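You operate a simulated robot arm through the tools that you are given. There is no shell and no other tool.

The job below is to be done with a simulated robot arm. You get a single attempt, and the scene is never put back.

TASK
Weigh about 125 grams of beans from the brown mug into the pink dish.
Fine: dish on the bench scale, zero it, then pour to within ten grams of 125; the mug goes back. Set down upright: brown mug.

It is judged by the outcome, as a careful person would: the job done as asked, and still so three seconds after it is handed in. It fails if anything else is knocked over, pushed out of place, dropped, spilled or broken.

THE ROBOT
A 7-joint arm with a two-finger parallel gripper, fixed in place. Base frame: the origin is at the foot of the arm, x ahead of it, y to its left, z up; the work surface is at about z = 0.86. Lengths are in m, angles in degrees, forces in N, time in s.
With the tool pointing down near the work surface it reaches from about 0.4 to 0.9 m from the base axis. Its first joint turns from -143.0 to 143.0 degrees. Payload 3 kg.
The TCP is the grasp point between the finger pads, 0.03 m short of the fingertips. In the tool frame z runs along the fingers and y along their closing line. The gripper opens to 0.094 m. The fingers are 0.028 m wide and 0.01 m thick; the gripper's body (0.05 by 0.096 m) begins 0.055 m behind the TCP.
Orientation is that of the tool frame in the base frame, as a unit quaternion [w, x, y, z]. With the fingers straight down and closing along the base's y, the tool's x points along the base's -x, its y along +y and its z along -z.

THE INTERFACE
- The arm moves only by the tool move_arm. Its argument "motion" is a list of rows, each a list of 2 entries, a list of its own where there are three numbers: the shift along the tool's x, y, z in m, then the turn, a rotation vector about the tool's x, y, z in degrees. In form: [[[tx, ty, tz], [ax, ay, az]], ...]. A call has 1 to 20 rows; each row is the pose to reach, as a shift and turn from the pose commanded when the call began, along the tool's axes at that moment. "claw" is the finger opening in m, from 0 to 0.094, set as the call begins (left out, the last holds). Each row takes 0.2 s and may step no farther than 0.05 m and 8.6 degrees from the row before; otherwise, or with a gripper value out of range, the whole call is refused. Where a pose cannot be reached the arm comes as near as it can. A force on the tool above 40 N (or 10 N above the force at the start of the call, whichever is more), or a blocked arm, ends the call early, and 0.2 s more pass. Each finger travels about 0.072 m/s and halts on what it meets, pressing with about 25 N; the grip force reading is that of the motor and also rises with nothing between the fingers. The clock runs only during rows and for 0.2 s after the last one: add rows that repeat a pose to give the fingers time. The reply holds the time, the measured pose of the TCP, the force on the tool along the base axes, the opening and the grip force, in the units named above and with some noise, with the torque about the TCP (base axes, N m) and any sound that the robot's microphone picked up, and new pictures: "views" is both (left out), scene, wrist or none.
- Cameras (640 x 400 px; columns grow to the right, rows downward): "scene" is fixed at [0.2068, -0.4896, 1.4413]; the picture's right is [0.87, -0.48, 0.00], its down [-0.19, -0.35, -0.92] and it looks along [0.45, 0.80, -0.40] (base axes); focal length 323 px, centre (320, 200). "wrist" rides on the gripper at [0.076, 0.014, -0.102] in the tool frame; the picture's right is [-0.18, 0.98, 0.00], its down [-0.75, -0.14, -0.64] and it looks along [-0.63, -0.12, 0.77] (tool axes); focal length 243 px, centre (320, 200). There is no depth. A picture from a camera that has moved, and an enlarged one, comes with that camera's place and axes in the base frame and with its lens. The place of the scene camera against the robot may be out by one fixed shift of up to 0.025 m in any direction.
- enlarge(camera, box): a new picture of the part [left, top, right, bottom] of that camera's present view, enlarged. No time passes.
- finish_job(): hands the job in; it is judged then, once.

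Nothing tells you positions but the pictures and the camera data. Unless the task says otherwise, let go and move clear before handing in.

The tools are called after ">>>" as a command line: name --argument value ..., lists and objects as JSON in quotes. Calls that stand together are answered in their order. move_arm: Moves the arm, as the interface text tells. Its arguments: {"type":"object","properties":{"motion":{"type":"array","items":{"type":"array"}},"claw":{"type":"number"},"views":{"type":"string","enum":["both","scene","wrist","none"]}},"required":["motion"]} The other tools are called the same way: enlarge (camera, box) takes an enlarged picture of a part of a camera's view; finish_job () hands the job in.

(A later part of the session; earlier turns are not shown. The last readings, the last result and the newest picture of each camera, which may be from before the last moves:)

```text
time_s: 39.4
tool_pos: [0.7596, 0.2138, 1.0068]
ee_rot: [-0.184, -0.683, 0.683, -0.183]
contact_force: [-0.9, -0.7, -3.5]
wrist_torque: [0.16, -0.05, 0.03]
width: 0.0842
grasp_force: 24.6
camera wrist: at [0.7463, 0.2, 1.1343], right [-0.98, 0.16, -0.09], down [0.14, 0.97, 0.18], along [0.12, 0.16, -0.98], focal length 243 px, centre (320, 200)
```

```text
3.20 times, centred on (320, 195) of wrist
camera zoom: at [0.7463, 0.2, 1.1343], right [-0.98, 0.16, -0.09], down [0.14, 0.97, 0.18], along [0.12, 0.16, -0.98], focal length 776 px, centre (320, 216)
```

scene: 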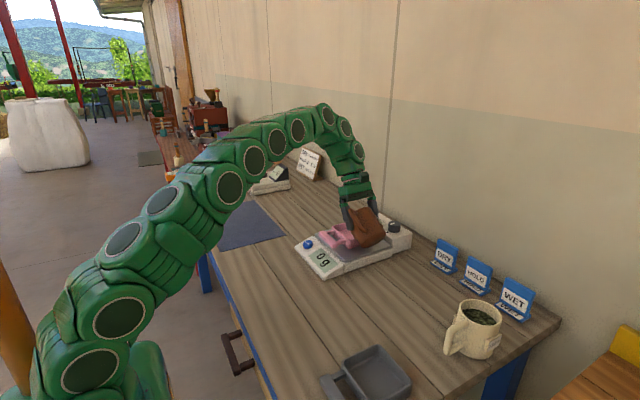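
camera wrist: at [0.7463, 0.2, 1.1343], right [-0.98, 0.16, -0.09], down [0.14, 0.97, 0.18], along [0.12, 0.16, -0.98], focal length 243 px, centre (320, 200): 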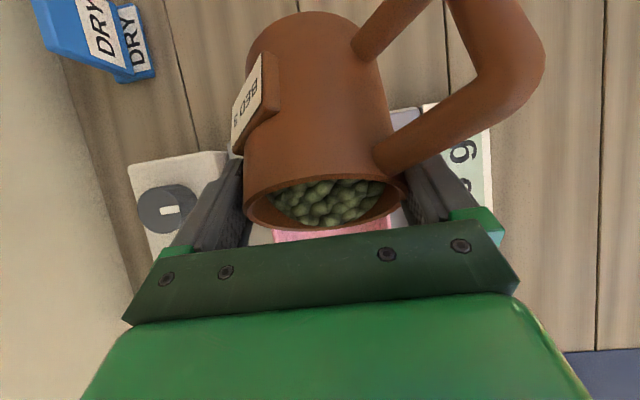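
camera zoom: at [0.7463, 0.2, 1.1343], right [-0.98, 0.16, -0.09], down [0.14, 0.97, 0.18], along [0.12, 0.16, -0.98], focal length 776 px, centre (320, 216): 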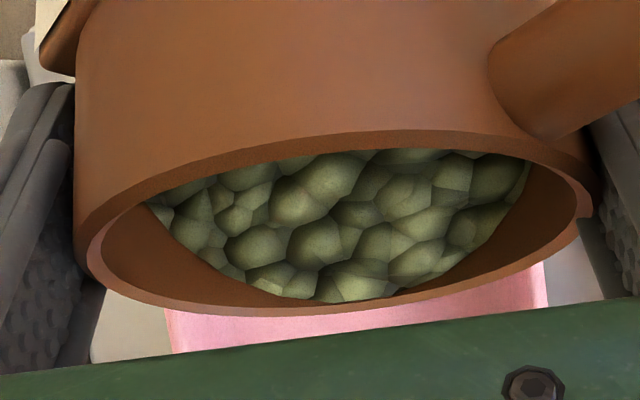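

>>> move_arm --motion '[[[-0.0008, 0, 0.0001], [0, 1, 0]], [[-0.0015, 0, 0.0003], [0, 2, 0]], [[-0.0015, 0, 0.0003], [0, 2, 0]], [[-0.0015, 0, 0.0003], [0, 2, 0]]]' --claw 0.0 --views "wrist"

>>> enlarge --camera "scene" --box '[290, 170, 430, 290]'

>>> enlarge --camera "wrist" --box '[220, 140, 420, 250]'

```text
time_s: 40.4
tool_pos: [0.7624, 0.2146, 1.0055]
ee_rot: [0.195, 0.68, -0.679, 0.196]
contact_force: [0.0, -0.7, -2.2]
wrist_torque: [0.17, -0.07, -0.01]
width: 0.0839
grasp_force: 25.3
camera wrist: at [0.7467, 0.2055, 1.1338], right [-0.98, 0.16, -0.1], down [0.14, 0.98, 0.14], along [0.12, 0.13, -0.98], focal length 243 px, centre (320, 200)
```

wrist: 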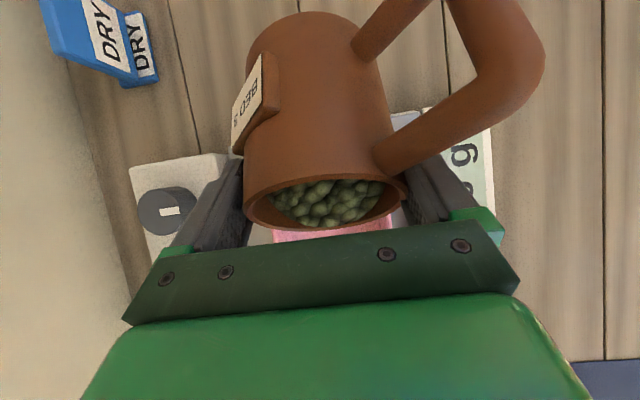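

```text
3.33 times, centred on (360, 230) of scene
camera zoom: at [0.2068, -0.4896, 1.4413], right [0.87, -0.48, 0.0], down [-0.19, -0.35, -0.92], along [0.45, 0.8, -0.4], focal length 1077 px, centre (187, 100)
```

zoom: 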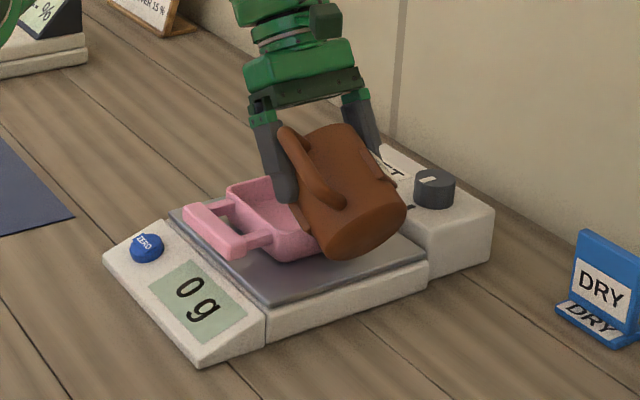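

```text
3.20 times, centred on (320, 195) of wrist
camera zoom: at [0.7467, 0.2055, 1.1338], right [-0.98, 0.16, -0.1], down [0.14, 0.98, 0.14], along [0.12, 0.13, -0.98], focal length 776 px, centre (320, 216)
```

zoom: 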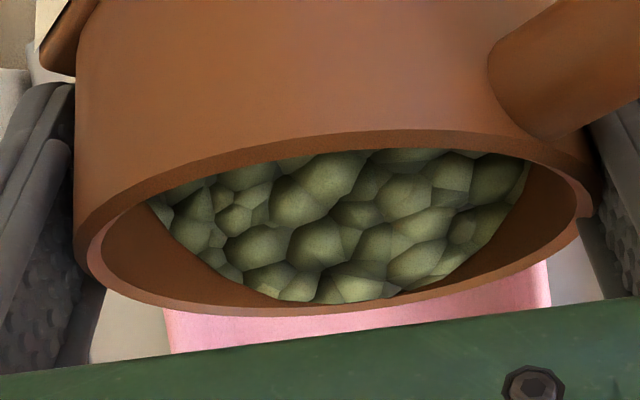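

>>> move_arm --motion '[[[-0.0008, 0, 0.0001], [0, 1, 0]], [[-0.0017, 0, 0.0001], [0, 2, 0]], [[-0.0017, 0, 0.0001], [0, 2, 0]], [[-0.0017, 0, 0.0001], [0, 2, 0]]]' --claw 0.0 --views "wrist"

>>> enlarge --camera "scene" --box '[290, 170, 430, 290]'

>>> enlarge --camera "wrist" --box '[220, 140, 420, 250]'

```text
time_s: 41.4
tool_pos: [0.7602, 0.2155, 1.0051]
ee_rot: [-0.206, -0.676, 0.676, -0.206]
contact_force: [-0.2, 0.7, -3.7]
wrist_torque: [0.12, -0.08, -0.04]
width: 0.0842
grasp_force: 25.2
camera wrist: at [0.7461, 0.2114, 1.1338], right [-0.98, 0.15, -0.1], down [0.14, 0.98, 0.11], along [0.12, 0.09, -0.99], focal length 243 px, centre (320, 200)
```

wrist: 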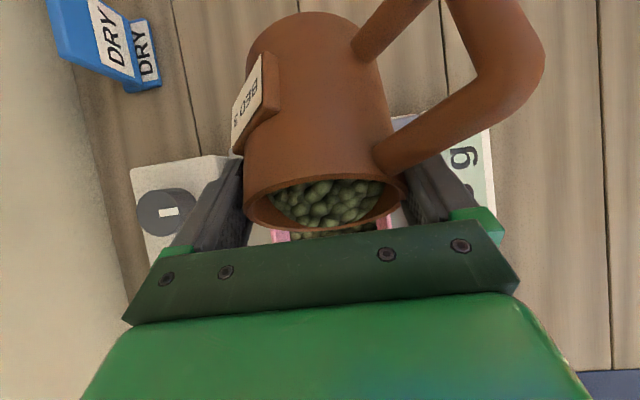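

```text
3.33 times, centred on (360, 230) of scene
camera zoom: at [0.2068, -0.4896, 1.4413], right [0.87, -0.48, 0.0], down [-0.19, -0.35, -0.92], along [0.45, 0.8, -0.4], focal length 1077 px, centre (187, 100)
```

zoom: 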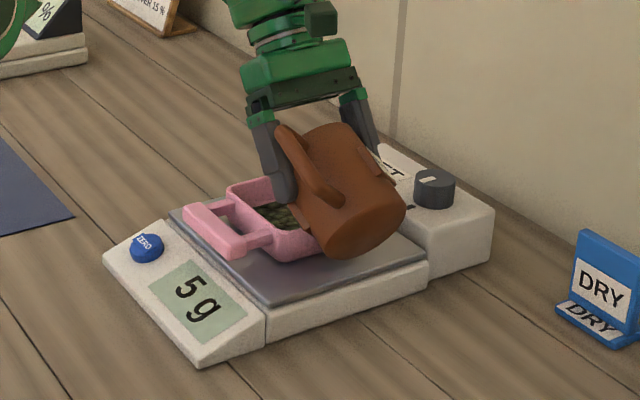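

```text
3.20 times, centred on (320, 195) of wrist
camera zoom: at [0.7461, 0.2114, 1.1338], right [-0.98, 0.15, -0.1], down [0.14, 0.98, 0.11], along [0.12, 0.09, -0.99], focal length 776 px, centre (320, 216)
```

zoom: 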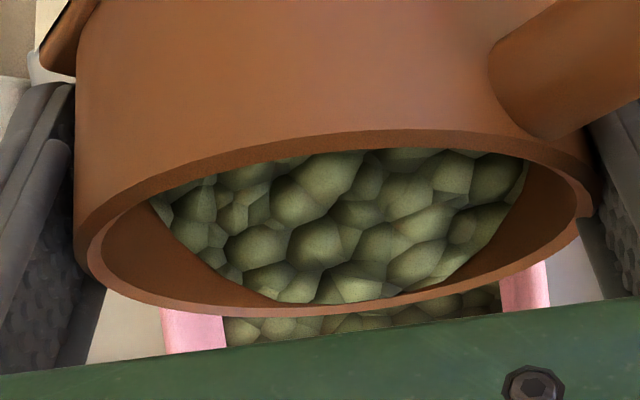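

Flow has begun: 5 g showing. I'll hold still to see whether it is still flowing at this tilt.

>>> move_arm --motion '[[[0, 0, 0], [0, 0, 0]], [[0, 0, 0], [0, 0, 0]], [[0, 0, 0], [0, 0, 0]]]' --claw 0.0 --views "none"

>>> enlarge --camera "scene" --box '[290, 170, 430, 290]'

```text
time_s: 42.2
tool_pos: [0.7597, 0.2168, 1.0049]
ee_rot: [-0.207, -0.676, 0.676, -0.207]
contact_force: [-1.0, 0.4, -3.0]
wrist_torque: [0.16, -0.03, 0.03]
width: 0.0841
grasp_force: 25.2
```

```text
3.33 times, centred on (360, 230) of scene
camera zoom: at [0.2068, -0.4896, 1.4413], right [0.87, -0.48, 0.0], down [-0.19, -0.35, -0.92], along [0.45, 0.8, -0.4], focal length 1077 px, centre (187, 100)
```

zoom: 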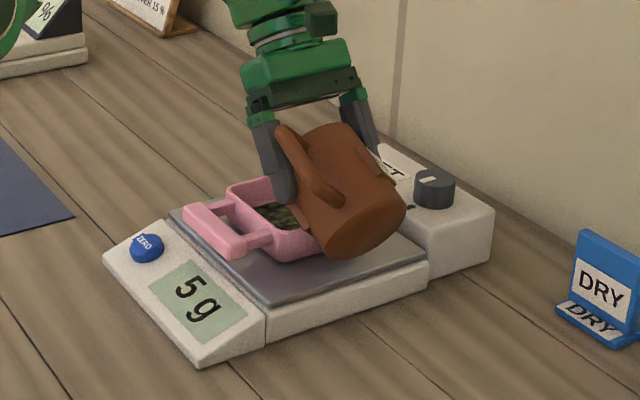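

It stopped at 5 g, so the amount is set by the tilt. I'll continue in 2° steps, holding after each.

>>> move_arm --motion '[[[-0.0007, 0, -0.0001], [0, 1, 0]], [[-0.0014, 0, -0.0003], [0, 2, 0]], [[-0.0014, 0, -0.0003], [0, 2, 0]], [[-0.0014, 0, -0.0003], [0, 2, 0]], [[-0.0014, 0, -0.0003], [0, 2, 0]]]' --claw 0.0 --views "wrist"

>>> enlarge --camera "scene" --box '[290, 170, 430, 290]'

```text
time_s: 43.4
tool_pos: [0.7598, 0.2189, 1.0053]
ee_rot: [-0.218, -0.672, 0.673, -0.219]
contact_force: [0.6, -0.2, -2.6]
wrist_torque: [0.14, -0.02, -0.05]
width: 0.084
grasp_force: 25.1
camera wrist: at [0.7457, 0.218, 1.1338], right [-0.98, 0.15, -0.11], down [0.14, 0.99, 0.08], along [0.12, 0.06, -0.99], focal length 243 px, centre (320, 200)
```

wrist: 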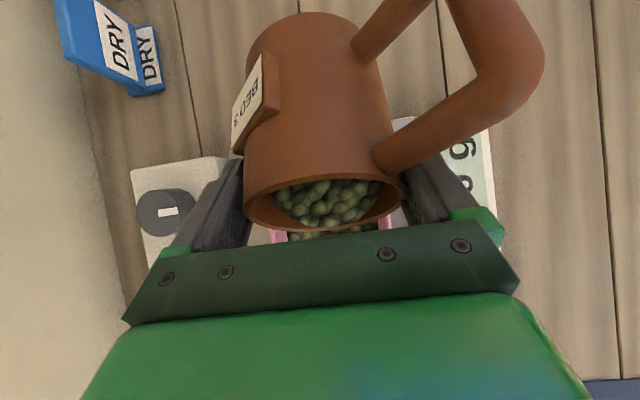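

```text
3.33 times, centred on (360, 230) of scene
camera zoom: at [0.2068, -0.4896, 1.4413], right [0.87, -0.48, 0.0], down [-0.19, -0.35, -0.92], along [0.45, 0.8, -0.4], focal length 1077 px, centre (187, 100)
```

zoom: 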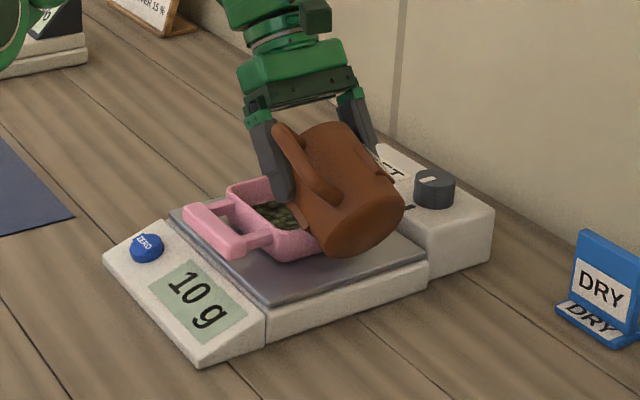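

10 g at 66°. The rate is gentle, about 2.5 g per degree, so I'll go on to 70°.

>>> move_arm --motion '[[[-0.0007, 0, -0.0002], [0, 1, 0]], [[-0.0014, 0, -0.0004], [0, 2, 0]], [[-0.0022, 0, -0.0006], [0, 3, 0]], [[-0.0029, 0, -0.0008], [0, 4, 0]], [[-0.0029, 0, -0.0008], [0, 4, 0]], [[-0.0029, 0, -0.0008], [0, 4, 0]], [[-0.0029, 0, -0.0008], [0, 4, 0]]]' --claw 0.0 --views "wrist"

>>> enlarge --camera "scene" --box '[290, 170, 430, 290]'

>>> enlarge --camera "wrist" --box '[220, 140, 420, 250]'

```text
time_s: 45.0
tool_pos: [0.7611, 0.2192, 1.0045]
ee_rot: [-0.242, -0.664, 0.664, -0.242]
contact_force: [-0.9, 0.2, -2.3]
wrist_torque: [0.13, -0.01, -0.03]
width: 0.0841
grasp_force: 24.9
camera wrist: at [0.7458, 0.229, 1.1328], right [-0.98, 0.14, -0.12], down [0.14, 0.99, 0.01], along [0.12, -0.01, -0.99], focal length 243 px, centre (320, 200)
```

wrist: 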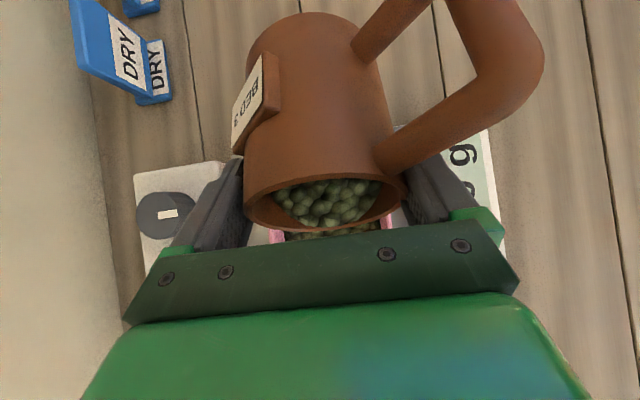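

```text
3.33 times, centred on (360, 230) of scene
camera zoom: at [0.2068, -0.4896, 1.4413], right [0.87, -0.48, 0.0], down [-0.19, -0.35, -0.92], along [0.45, 0.8, -0.4], focal length 1077 px, centre (187, 100)
```

zoom: 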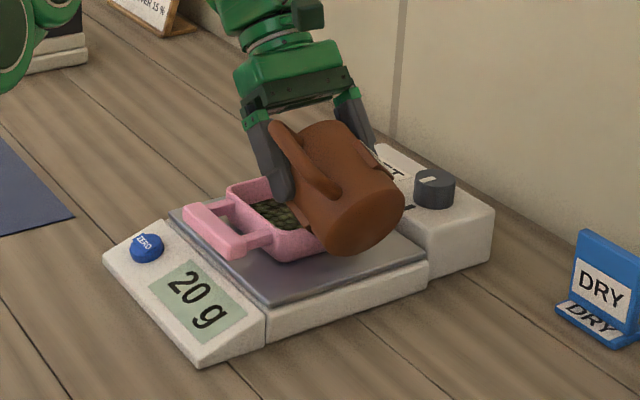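

```text
3.20 times, centred on (320, 195) of wrist
camera zoom: at [0.7458, 0.229, 1.1328], right [-0.98, 0.14, -0.12], down [0.14, 0.99, 0.01], along [0.12, -0.01, -0.99], focal length 776 px, centre (320, 216)
```

zoom: 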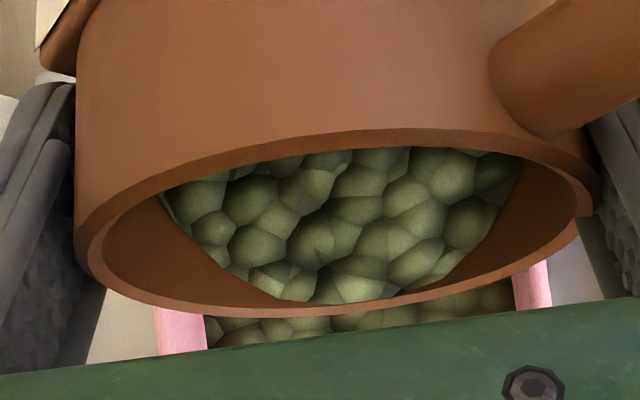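

20 g at 70°. Continuing to 76°.

>>> move_arm --motion '[[[-0.0006, 0, -0.0005], [0, 1, 0]], [[-0.0011, 0, -0.001], [0, 2, 0]], [[-0.0017, 0, -0.0015], [0, 3, 0]], [[-0.0023, 0, -0.0019], [0, 4, 0]], [[-0.0029, 0, -0.0024], [0, 5, 0]], [[-0.0034, 0, -0.0029], [0, 6, 0]], [[-0.0034, 0, -0.0029], [0, 6, 0]], [[-0.0034, 0, -0.0029], [0, 6, 0]], [[-0.0034, 0, -0.0029], [0, 6, 0]]]' --claw 0.0 --views "wrist"

>>> enlarge --camera "scene" --box '[290, 170, 430, 290]'

>>> enlarge --camera "wrist" --box '[220, 140, 420, 250]'

```text
time_s: 47.0
tool_pos: [0.7605, 0.2243, 1.0037]
ee_rot: [-0.277, -0.651, 0.651, -0.276]
contact_force: [0.6, -0.3, -2.8]
wrist_torque: [0.12, -0.04, 0.03]
width: 0.0836
grasp_force: 25.1
camera wrist: at [0.7454, 0.246, 1.1309], right [-0.98, 0.13, -0.13], down [0.14, 0.99, -0.1], along [0.12, -0.11, -0.99], focal length 243 px, centre (320, 200)
```

wrist: 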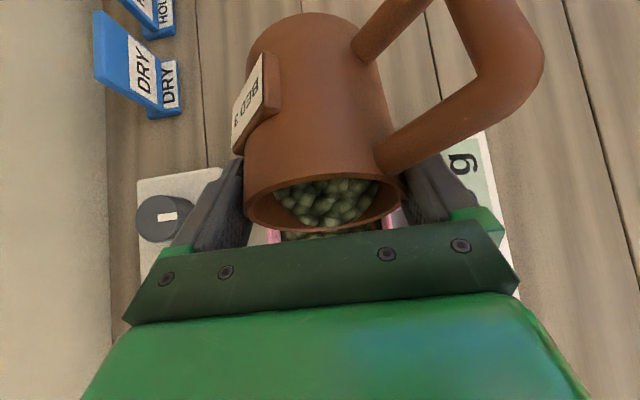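

```text
3.33 times, centred on (360, 230) of scene
camera zoom: at [0.2068, -0.4896, 1.4413], right [0.87, -0.48, 0.0], down [-0.19, -0.35, -0.92], along [0.45, 0.8, -0.4], focal length 1077 px, centre (187, 100)
```

zoom: 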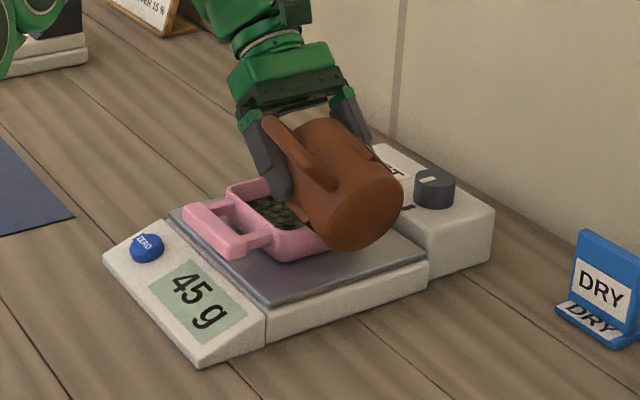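

```text
3.20 times, centred on (320, 195) of wrist
camera zoom: at [0.7454, 0.246, 1.1309], right [-0.98, 0.13, -0.13], down [0.14, 0.99, -0.1], along [0.12, -0.11, -0.99], focal length 776 px, centre (320, 216)
```

zoom: 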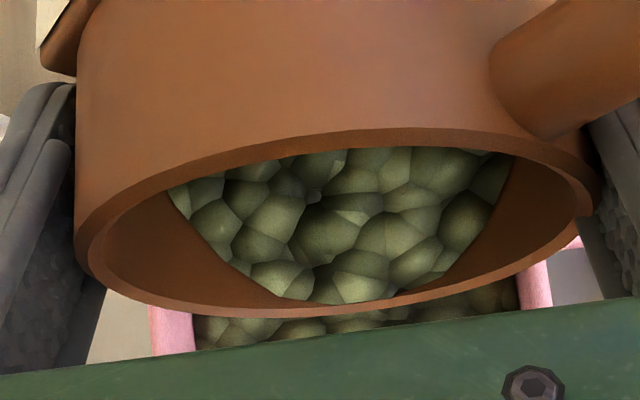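

45 g at 76°, now about 4 g per degree. I'll continue slowly to 84° and hold.

>>> move_arm --motion '[[[-0.0006, 0, -0.0006], [0, 1, 0]], [[-0.001, 0, -0.0011], [0, 2, 0]], [[-0.0017, 0, -0.0017], [0, 3, 0]], [[-0.0022, 0, -0.0023], [0, 4, 0]], [[-0.0028, 0, -0.0029], [0, 5, 0]], [[-0.0033, 0, -0.0034], [0, 6, 0]], [[-0.0039, 0, -0.004], [0, 7, 0]], [[-0.0044, 0, -0.0046], [0, 8, 0]], [[-0.0044, 0, -0.0046], [0, 8, 0]], [[-0.0044, 0, -0.0046], [0, 8, 0]], [[-0.0044, 0, -0.0046], [0, 8, 0]]]' --claw 0.0 --views "wrist"

>>> enlarge --camera "scene" --box '[290, 170, 430, 290]'

>>> enlarge --camera "wrist" --box '[220, 140, 420, 250]'

```text
time_s: 49.4
tool_pos: [0.7581, 0.23, 1.0053]
ee_rot: [-0.321, -0.63, 0.63, -0.321]
contact_force: [-0.7, 0.5, -2.1]
wrist_torque: [0.12, -0.06, 0.0]
width: 0.0837
grasp_force: 25.0
out of reach, approached as far as the arm can: row 8, 9
camera wrist: at [0.7443, 0.2692, 1.1276], right [-0.98, 0.11, -0.15], down [0.14, 0.96, -0.23], along [0.12, -0.25, -0.96], focal length 243 px, centre (320, 200)
```

wrist: 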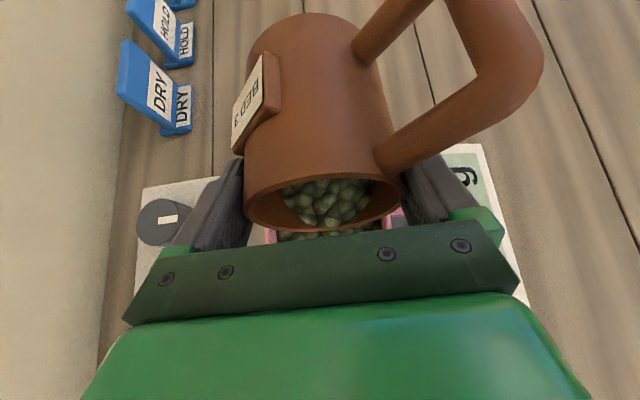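

```text
3.33 times, centred on (360, 230) of scene
camera zoom: at [0.2068, -0.4896, 1.4413], right [0.87, -0.48, 0.0], down [-0.19, -0.35, -0.92], along [0.45, 0.8, -0.4], focal length 1077 px, centre (187, 100)
```

zoom: 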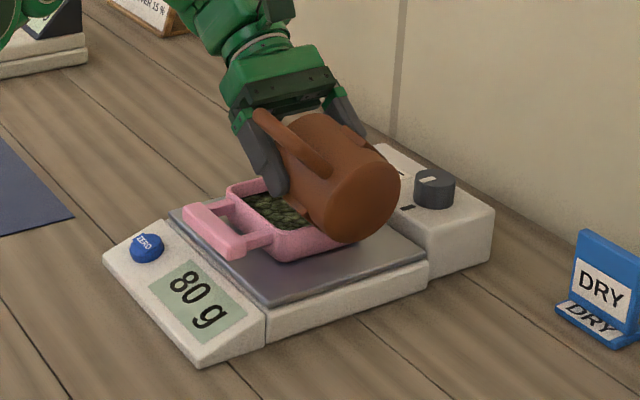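

```text
3.20 times, centred on (320, 195) of wrist
camera zoom: at [0.7443, 0.2692, 1.1276], right [-0.98, 0.11, -0.15], down [0.14, 0.96, -0.23], along [0.12, -0.25, -0.96], focal length 776 px, centre (320, 216)
```

zoom: 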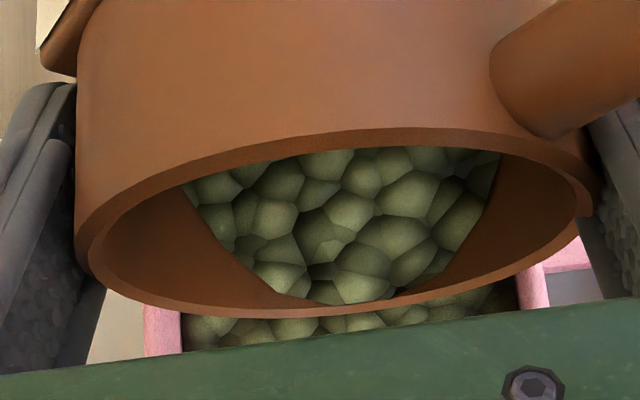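

80 g at 84°, but the arm reported nearing its limit. I'll try 2° more as pure rotation and watch both the reading and the pose.

>>> move_arm --motion '[[[0, 0, 0], [0, 1, 0]], [[0, 0, 0], [0, 1, 0]], [[0, 0, 0], [0, 2, 0]], [[0, 0, 0], [0, 2, 0]], [[0, 0, 0], [0, 2, 0]], [[0, 0, 0], [0, 2, 0]]]' --claw 0.0 --views "scene"

>>> enlarge --camera "scene" --box '[290, 170, 430, 290]'

```text
time_s: 50.8
tool_pos: [0.7603, 0.2314, 1.0033]
ee_rot: [0.325, 0.628, -0.626, 0.328]
contact_force: [0.6, -0.2, -2.9]
wrist_torque: [0.12, -0.06, 0.0]
width: 0.084
grasp_force: 25.2
```

scene: 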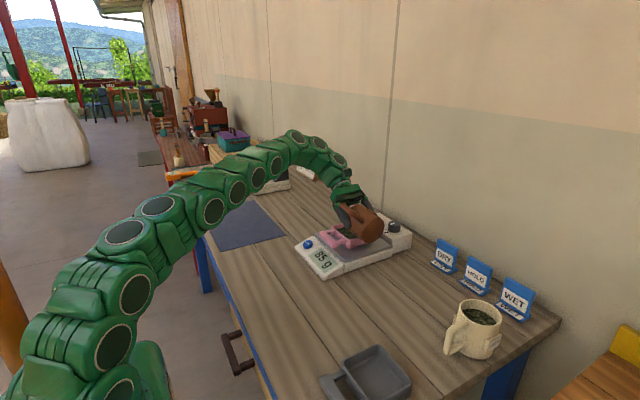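

```text
3.33 times, centred on (360, 230) of scene
camera zoom: at [0.2068, -0.4896, 1.4413], right [0.87, -0.48, 0.0], down [-0.19, -0.35, -0.92], along [0.45, 0.8, -0.4], focal length 1077 px, centre (187, 100)
```

zoom: 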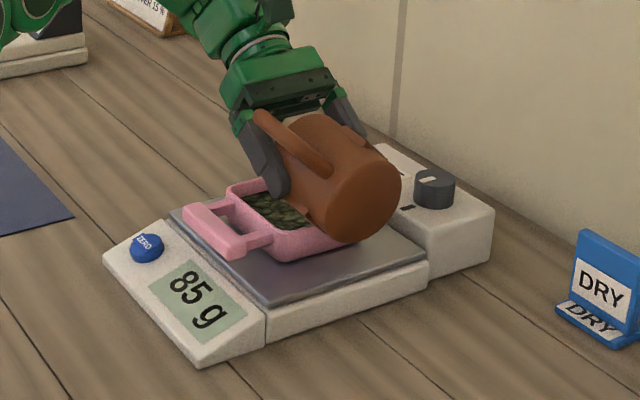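

85 g: the arm is nearly stretched out in this direction. I'll yaw the whole pour about 24° toward the robot at constant tilt, which brings the wrist closer while the lip stays over the dish.

>>> move_arm --motion '[[[0, 0, 0], [3.32, 0, -2.24]], [[0, 0, 0], [6.63, 0, -4.47]], [[0, 0, 0], [9.95, 0, -6.71]], [[0, 0, 0], [13.26, 0, -8.94]], [[0, 0, 0], [16.58, 0, -11.18]], [[0, 0, 0], [19.9, 0, -13.42]], [[0, 0, 0], [19.9, 0, -13.42]], [[0, 0, 0], [19.9, 0, -13.42]]]' --claw 0.0 --views "both"

>>> enlarge --camera "scene" --box '[290, 170, 430, 290]'

>>> enlarge --camera "wrist" --box '[220, 140, 420, 250]'

```text
time_s: 52.6
tool_pos: [0.7601, 0.23, 1.0043]
ee_rot: [0.256, 0.74, -0.482, 0.393]
contact_force: [0.2, -0.5, -2.2]
wrist_torque: [0.15, 0.02, 0.04]
width: 0.0839
grasp_force: 25.1
camera wrist: at [0.7296, 0.2648, 1.1256], right [-0.94, -0.31, -0.15], down [-0.26, 0.93, -0.27], along [0.22, -0.21, -0.95], focal length 243 px, centre (320, 200)
```

scene: 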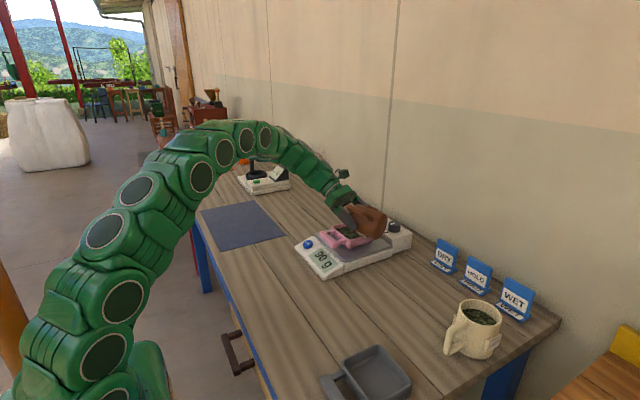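
wrist: 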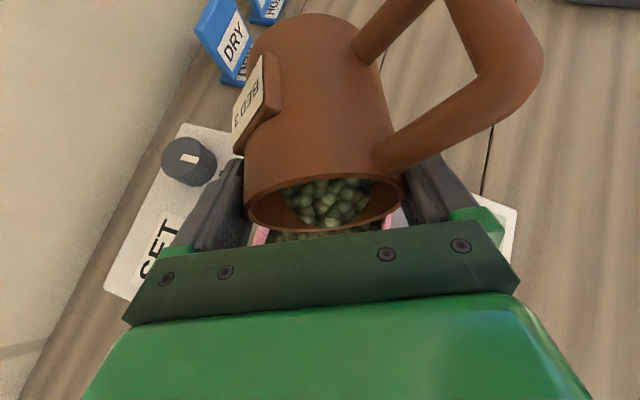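

```text
3.33 times, centred on (360, 230) of scene
camera zoom: at [0.2068, -0.4896, 1.4413], right [0.87, -0.48, 0.0], down [-0.19, -0.35, -0.92], along [0.45, 0.8, -0.4], focal length 1077 px, centre (187, 100)
```

zoom: 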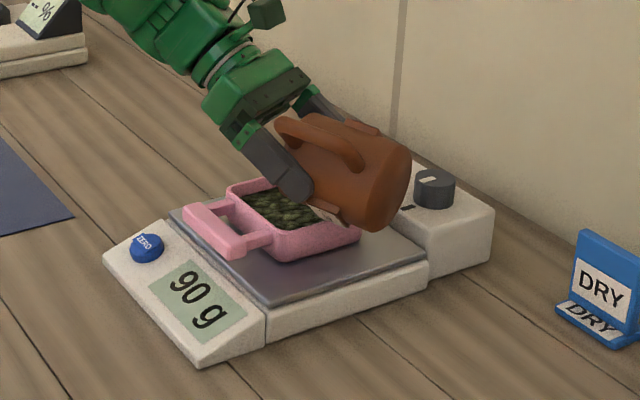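

```text
3.20 times, centred on (320, 195) of wrist
camera zoom: at [0.7296, 0.2648, 1.1256], right [-0.94, -0.31, -0.15], down [-0.26, 0.93, -0.27], along [0.22, -0.21, -0.95], focal length 776 px, centre (320, 216)
```

zoom: 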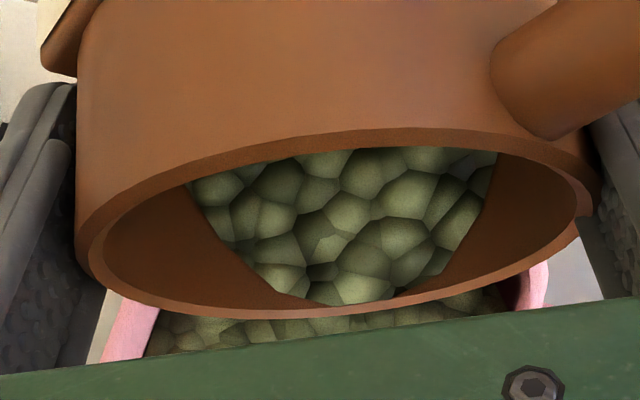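

90 g now, with no reach warning. I'll add 3° more.

>>> move_arm --motion '[[[-0.0004, 0, -0.0006], [0, 1, 0]], [[-0.0007, 0, -0.0011], [0, 2, 0]], [[-0.0011, 0, -0.0017], [0, 3, 0]], [[-0.0011, 0, -0.0017], [0, 3, 0]], [[-0.0011, 0, -0.0017], [0, 3, 0]], [[-0.0011, 0, -0.0017], [0, 3, 0]]]' --claw 0.0 --views "none"

>>> enlarge --camera "scene" --box '[290, 170, 430, 290]'

```text
time_s: 54.0
tool_pos: [0.76, 0.2333, 1.0036]
ee_rot: [0.268, 0.73, -0.474, 0.413]
contact_force: [-0.2, 1.2, -2.4]
wrist_torque: [0.09, -0.02, -0.02]
width: 0.084
grasp_force: 25.5
```

```text
3.33 times, centred on (360, 230) of scene
camera zoom: at [0.2068, -0.4896, 1.4413], right [0.87, -0.48, 0.0], down [-0.19, -0.35, -0.92], along [0.45, 0.8, -0.4], focal length 1077 px, centre (187, 100)
```

zoom: 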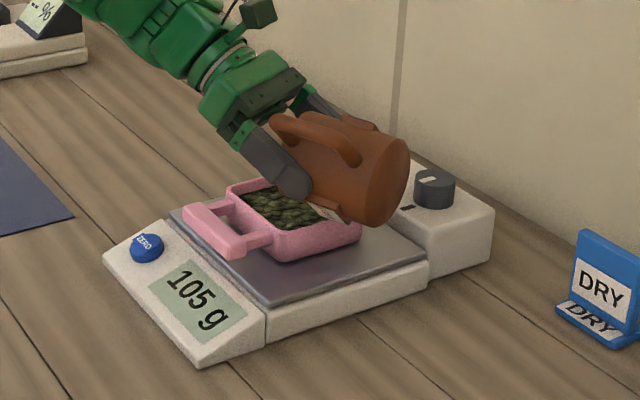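

>>> move_arm --motion '[[[-0.0004, 0, -0.0006], [0, 1, 0]], [[-0.0007, 0, -0.0011], [0, 2, 0]], [[-0.0011, 0, -0.0017], [0, 3, 0]], [[-0.0011, 0, -0.0017], [0, 3, 0]], [[-0.0011, 0, -0.0017], [0, 3, 0]], [[-0.0011, 0, -0.0017], [0, 3, 0]]]' --claw 0.0 --views "both"

>>> enlarge --camera "scene" --box '[290, 170, 430, 290]'

>>> enlarge --camera "wrist" --box '[220, 140, 420, 250]'

```text
time_s: 55.4
tool_pos: [0.759, 0.2353, 1.0044]
ee_rot: [0.28, 0.719, -0.467, 0.432]
contact_force: [-0.2, 0.0, -2.2]
wrist_torque: [0.09, -0.01, 0.03]
width: 0.0839
grasp_force: 24.7
camera wrist: at [0.7236, 0.2805, 1.1212], right [-0.93, -0.32, -0.16], down [-0.25, 0.9, -0.36], along [0.26, -0.3, -0.92], focal length 243 px, centre (320, 200)
```

scene: 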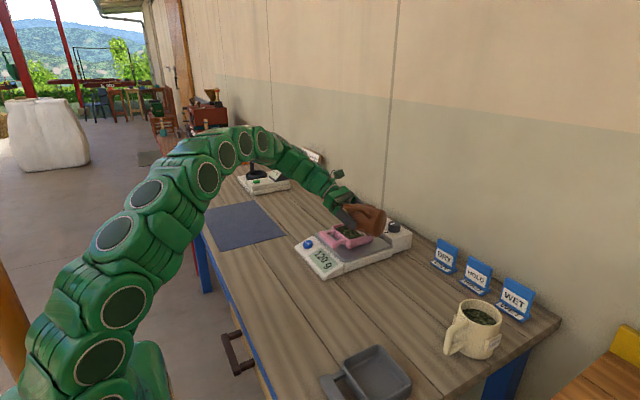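
wrist: 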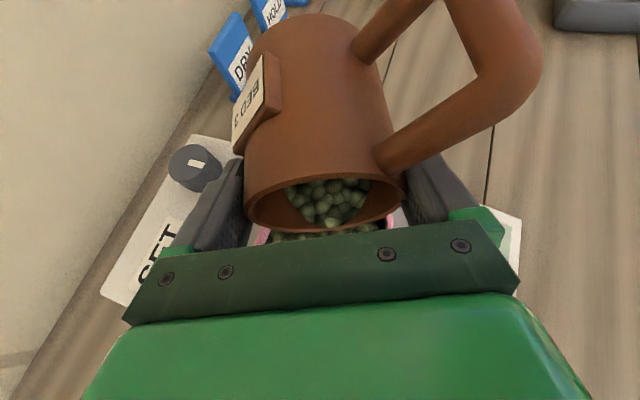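

```text
3.33 times, centred on (360, 230) of scene
camera zoom: at [0.2068, -0.4896, 1.4413], right [0.87, -0.48, 0.0], down [-0.19, -0.35, -0.92], along [0.45, 0.8, -0.4], focal length 1077 px, centre (187, 100)
```

zoom: 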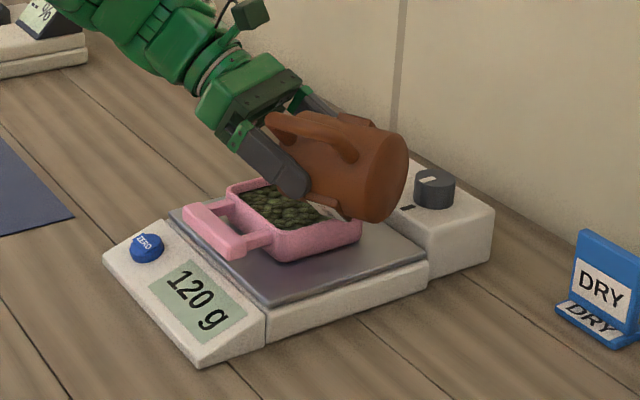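

```text
3.20 times, centred on (320, 195) of wrist
camera zoom: at [0.7236, 0.2805, 1.1212], right [-0.93, -0.32, -0.16], down [-0.25, 0.9, -0.36], along [0.26, -0.3, -0.92], focal length 776 px, centre (320, 216)
```

zoom: 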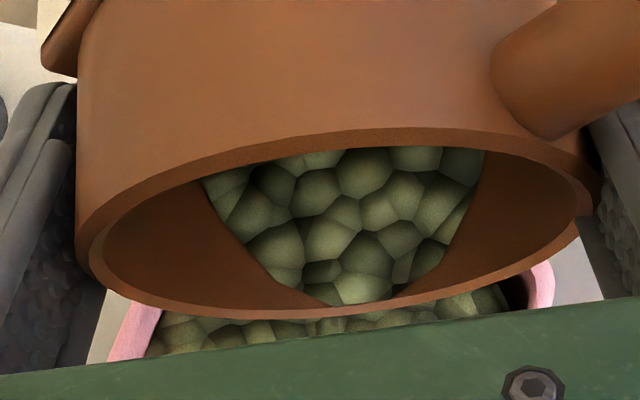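

120 g. One more degree should bring it to 125.

>>> move_arm --motion '[[[-0.0002, 0, -0.0003], [0, 0.5, 0]], [[-0.0004, 0, -0.0006], [0, 1, 0]], [[-0.0004, 0, -0.0006], [0, 1, 0]], [[-0.0004, 0, -0.0006], [0, 1, 0]], [[-0.0004, 0, -0.0006], [0, 1, 0]]]' --claw 0.0 --views "none"

>>> enlarge --camera "scene" --box '[290, 170, 430, 290]'

```text
time_s: 56.6
tool_pos: [0.7576, 0.2352, 1.0052]
ee_rot: [0.284, 0.716, -0.464, 0.438]
contact_force: [-0.2, 0.3, -2.0]
wrist_torque: [0.09, 0.04, -0.01]
width: 0.0842
grasp_force: 24.4
```

```text
3.33 times, centred on (360, 230) of scene
camera zoom: at [0.2068, -0.4896, 1.4413], right [0.87, -0.48, 0.0], down [-0.19, -0.35, -0.92], along [0.45, 0.8, -0.4], focal length 1077 px, centre (187, 100)
```

zoom: 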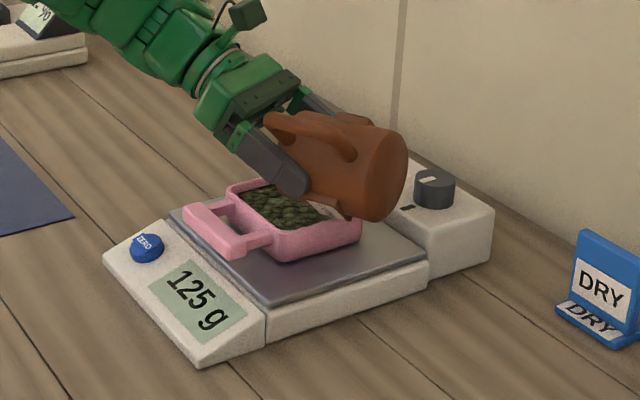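

The scale reads 125 g. Now I'll bring the mug back upright, raising it away from the dish as it rotates.

>>> move_arm --motion '[[[0.0089, 0, -0.0045], [0, -8, 0]], [[0.0178, 0, -0.0091], [0, -16, 0]], [[0.0335, 0, -0.0114], [0, -24, 0]], [[0.0491, 0, -0.0138], [0, -32, 0]], [[0.0603, 0, -0.0138], [0, -40, 0]], [[0.0715, 0, -0.014], [0, -48, 0]], [[0.0782, 0, -0.0118], [0, -56, 0]], [[0.0804, 0, -0.0074], [0, -64, 0]], [[0.0827, 0, -0.0029], [0, -72, 0]], [[0.0827, 0, -0.0029], [0, -80, 0]], [[0.0827, 0, -0.0029], [0, -88, 0]], [[0.0827, 0, -0.0029], [0, -93, 0]], [[0.0827, 0, -0.0029], [0, -93, 0]]]' --claw 0.0 --views "both"

>>> enlarge --camera "scene" --box '[290, 170, 430, 290]'

```text
time_s: 59.4
tool_pos: [0.7724, 0.2039, 1.0775]
ee_rot: [-0.141, 0.81, -0.526, -0.219]
contact_force: [-0.3, 0.5, -2.0]
wrist_torque: [0.0, -0.03, 0.01]
width: 0.084
grasp_force: 25.1
camera wrist: at [0.8073, 0.0916, 1.1307], right [-0.96, -0.25, 0.09], down [-0.01, 0.36, 0.93], along [-0.27, 0.9, -0.35], focal length 243 px, centre (320, 200)
```

scene: 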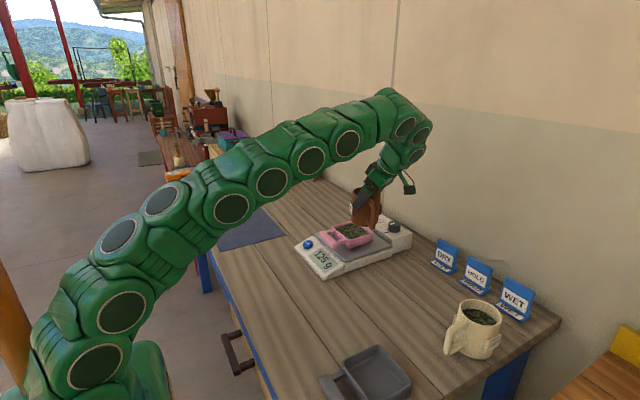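
wrist: 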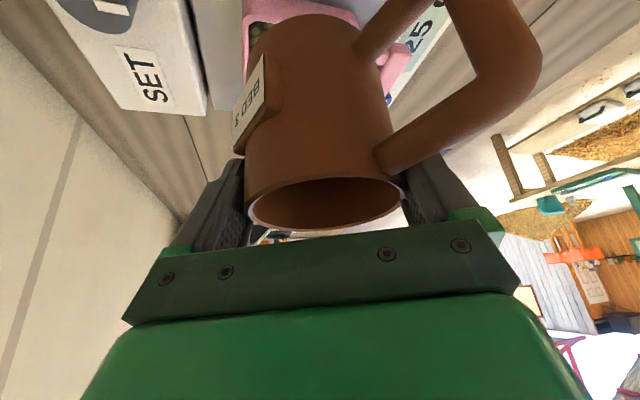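

```text
3.33 times, centred on (360, 230) of scene
camera zoom: at [0.2068, -0.4896, 1.4413], right [0.87, -0.48, 0.0], down [-0.19, -0.35, -0.92], along [0.45, 0.8, -0.4], focal length 1077 px, centre (187, 100)
```

zoom: 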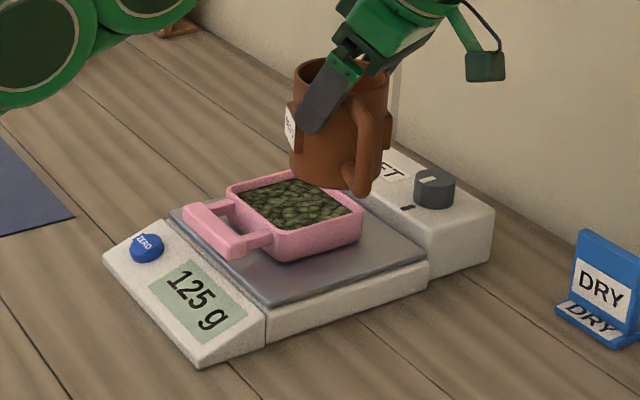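

Still 125 g, and the mug is upright. I'll carry it back over its original spot, undoing the yaw.

>>> move_arm --motion '[[[0.01137, 0.01489, -0.00657], [3.833, 0, 6.639]], [[0.02273, 0.02978, -0.01313], [7.667, 0, 13.278]], [[0.0341, 0.04467, -0.0197], [11.5, 0, 19.917]], [[0.04547, 0.05956, -0.02627], [15.333, 0, 26.556]], [[0.05683, 0.07444, -0.03283], [19.167, 0, 33.194]], [[0.0682, 0.08933, -0.0394], [23, 0, 39.833]], [[0.07957, 0.10422, -0.04597], [26.833, 0, 46.472]], [[0.09093, 0.11911, -0.05253], [30.667, 0, 53.111]], [[0.1023, 0.134, -0.0591], [34.5, 0, 59.75]], [[0.1023, 0.134, -0.0591], [34.5, 0, 59.75]], [[0.1023, 0.134, -0.0591], [34.5, 0, 59.75]]]' --claw 0.0 --views "both"

>>> enlarge --camera "scene" --box '[290, 170, 440, 310]'

```text
time_s: 61.8
tool_pos: [0.6991, 0.0421, 1.0781]
ee_rot: [0.24, -0.369, 0.892, 0.099]
contact_force: [0.0, -0.2, -1.4]
wrist_torque: [-0.02, -0.02, -0.02]
width: 0.084
grasp_force: 25.1
camera wrist: at [0.6066, -0.03, 1.1291], right [-0.58, 0.81, 0.09], down [0.33, 0.13, 0.93], along [0.74, 0.57, -0.35], focal length 243 px, centre (320, 200)
```

scene: 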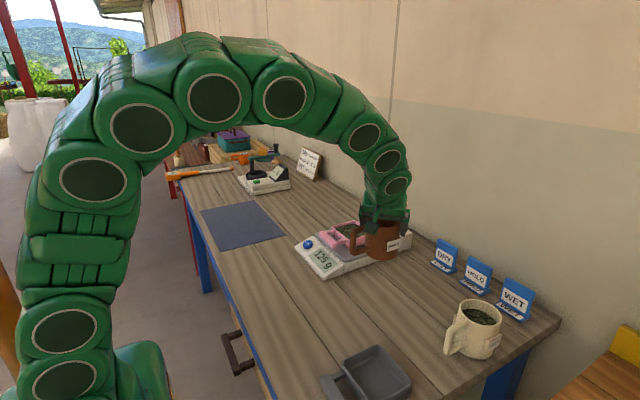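
wrist: 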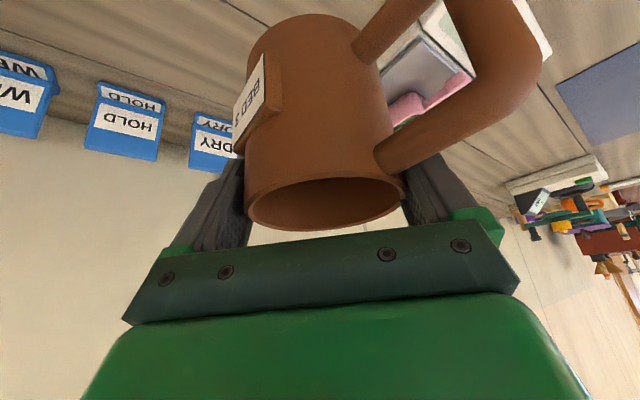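

```text
2.86 times, centred on (365, 240) of scene
camera zoom: at [0.2068, -0.4896, 1.4413], right [0.87, -0.48, 0.0], down [-0.19, -0.35, -0.92], along [0.45, 0.8, -0.4], focal length 923 px, centre (191, 86)
```

zoom: 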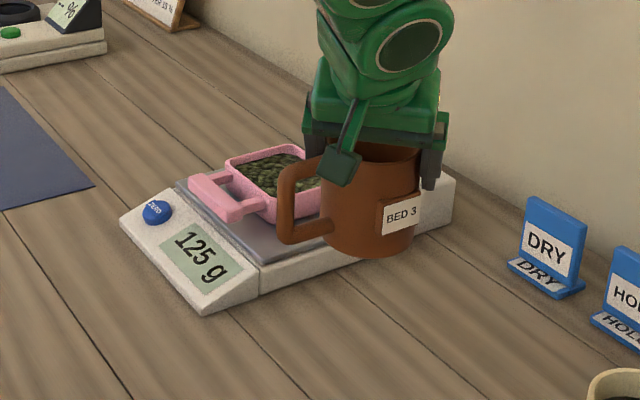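

>>> enlarge --camera "wrist" --box '[180, 0, 460, 240]'

```text
1.67 times, centred on (320, 120) of wrist
camera zoom: at [0.6066, -0.03, 1.1291], right [-0.58, 0.81, 0.09], down [0.33, 0.13, 0.93], along [0.74, 0.57, -0.35], focal length 404 px, centre (320, 333)
```

zoom: 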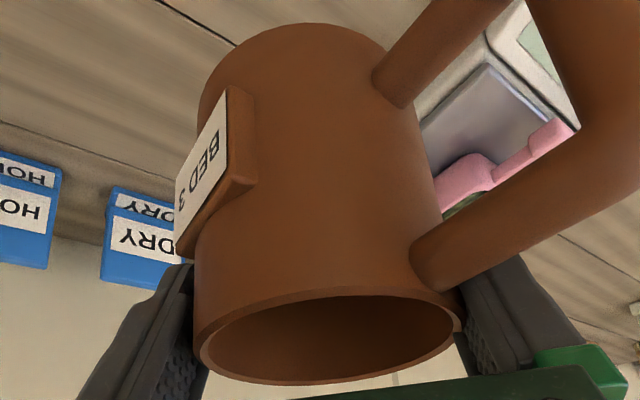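

The mug has rotated about 2° in the grip (mouth leaning slightly back toward the camera). I'll correct the tool by 2.4° so the mug is upright, and lower it to about 6 mm above the bench at its original place.

>>> move_arm --motion '[[[0.01, 0, 0.0173], [0, 2.4, 0]], [[0.0225, 0, 0.039], [0, 2.4, 0]], [[0.035, 0, 0.0606], [0, 2.4, 0]], [[0.0475, 0, 0.0823], [0, 2.4, 0]], [[0.0575, 0, 0.0996], [0, 2.4, 0]], [[0.0645, 0, 0.1117], [0, 2.4, 0]], [[0.0645, 0, 0.1117], [0, 2.4, 0]]]' --claw 0.0 --views "both"

>>> enlarge --camera "scene" --box '[330, 210, 430, 310]'

>>> enlarge --camera "wrist" --box '[180, 0, 460, 240]'

```text
time_s: 63.4
tool_pos: [0.6992, 0.0408, 0.949]
ee_rot: [0.221, -0.371, 0.897, 0.091]
contact_force: [0.1, 0.2, -2.4]
wrist_torque: [0.0, -0.05, 0.0]
width: 0.0839
grasp_force: 25.1
camera wrist: at [0.6068, -0.0284, 1.0059], right [-0.58, 0.81, 0.08], down [0.36, 0.16, 0.92], along [0.73, 0.56, -0.39], focal length 243 px, centre (320, 200)
```

scene: 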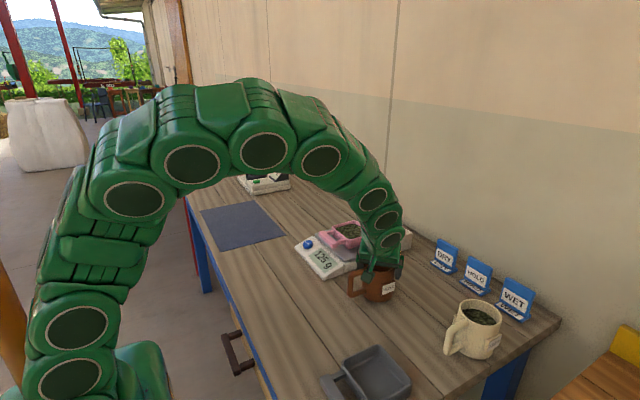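
wrist: 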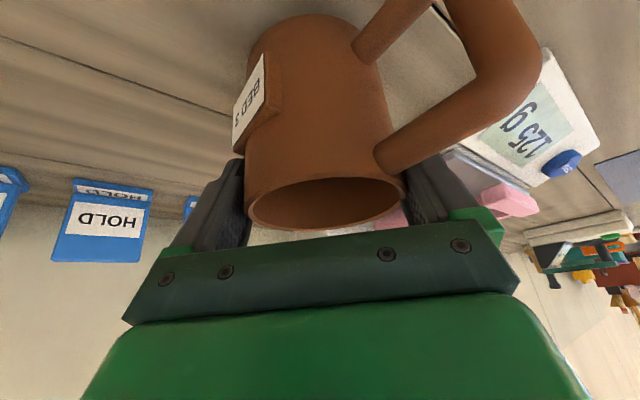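

```text
4.00 times, centred on (380, 260) of scene
camera zoom: at [0.2068, -0.4896, 1.4413], right [0.87, -0.48, 0.0], down [-0.19, -0.35, -0.92], along [0.45, 0.8, -0.4], focal length 1292 px, centre (80, -40)
```

zoom: 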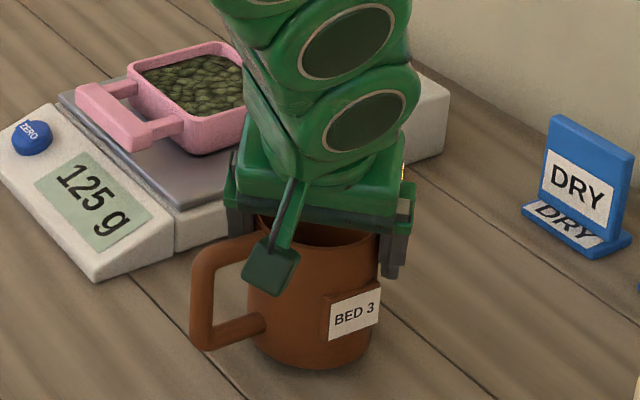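

```text
1.67 times, centred on (320, 120) of wrist
camera zoom: at [0.6068, -0.0284, 1.0059], right [-0.58, 0.81, 0.08], down [0.36, 0.16, 0.92], along [0.73, 0.56, -0.39], focal length 404 px, centre (320, 333)
```

zoom: 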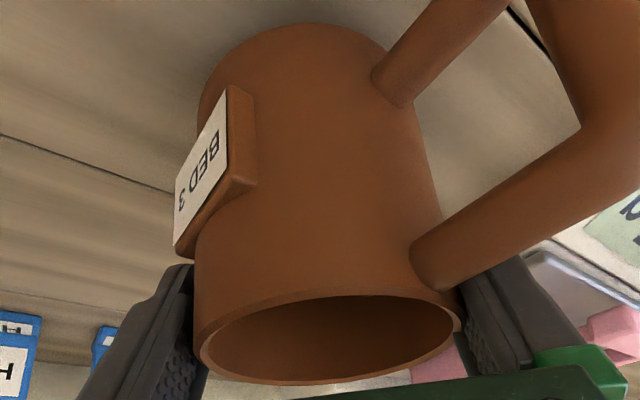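

The mug hovers about 5 mm above its original footprint. Lowering the rest gently.

>>> move_arm --motion '[[[0.0009, 0, 0.0018], [0, 0, 0]], [[0.0019, 0, 0.0035], [0, 0, 0]], [[0.0026, 0, 0.005], [0, 0, 0]], [[0.0026, 0, 0.005], [0, 0, 0]]]' --claw 0.0 --views "none"

>>> enlarge --camera "scene" --box '[330, 210, 430, 310]'

```text
time_s: 64.4
tool_pos: [0.6973, 0.0402, 0.9444]
ee_rot: [0.221, -0.371, 0.897, 0.091]
contact_force: [-2.5, -0.7, 16.7]
wrist_torque: [0.54, -0.27, 0.11]
width: 0.0839
grasp_force: 25.4
```

```text
4.00 times, centred on (380, 260) of scene
camera zoom: at [0.2068, -0.4896, 1.4413], right [0.87, -0.48, 0.0], down [-0.19, -0.35, -0.92], along [0.45, 0.8, -0.4], focal length 1292 px, centre (80, -40)
```

zoom: 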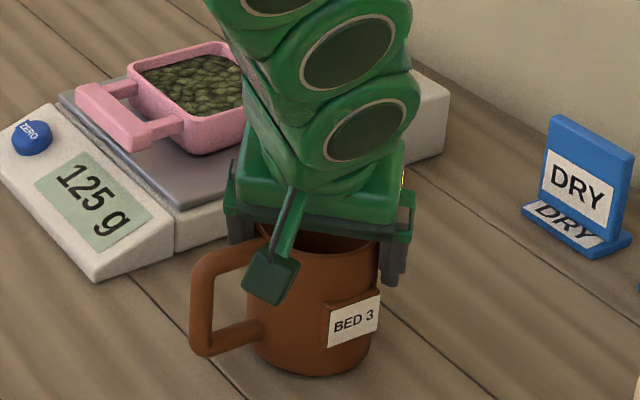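

The mug is on the bench (16.7 N press). I'll ease up a millimetre to unload, then open.

>>> move_arm --motion '[[[-0.0004, 0, -0.0008], [0, 0, 0]], [[-0.0004, 0, -0.0008], [0, 0, 0]]]' --claw 0.0 --views "none"

```text
time_s: 65.0
tool_pos: [0.6974, 0.0395, 0.9455]
ee_rot: [0.22, -0.371, 0.897, 0.091]
contact_force: [0.1, -0.5, -2.2]
wrist_torque: [-0.04, -0.05, 0.0]
width: 0.0836
grasp_force: 25.1
```

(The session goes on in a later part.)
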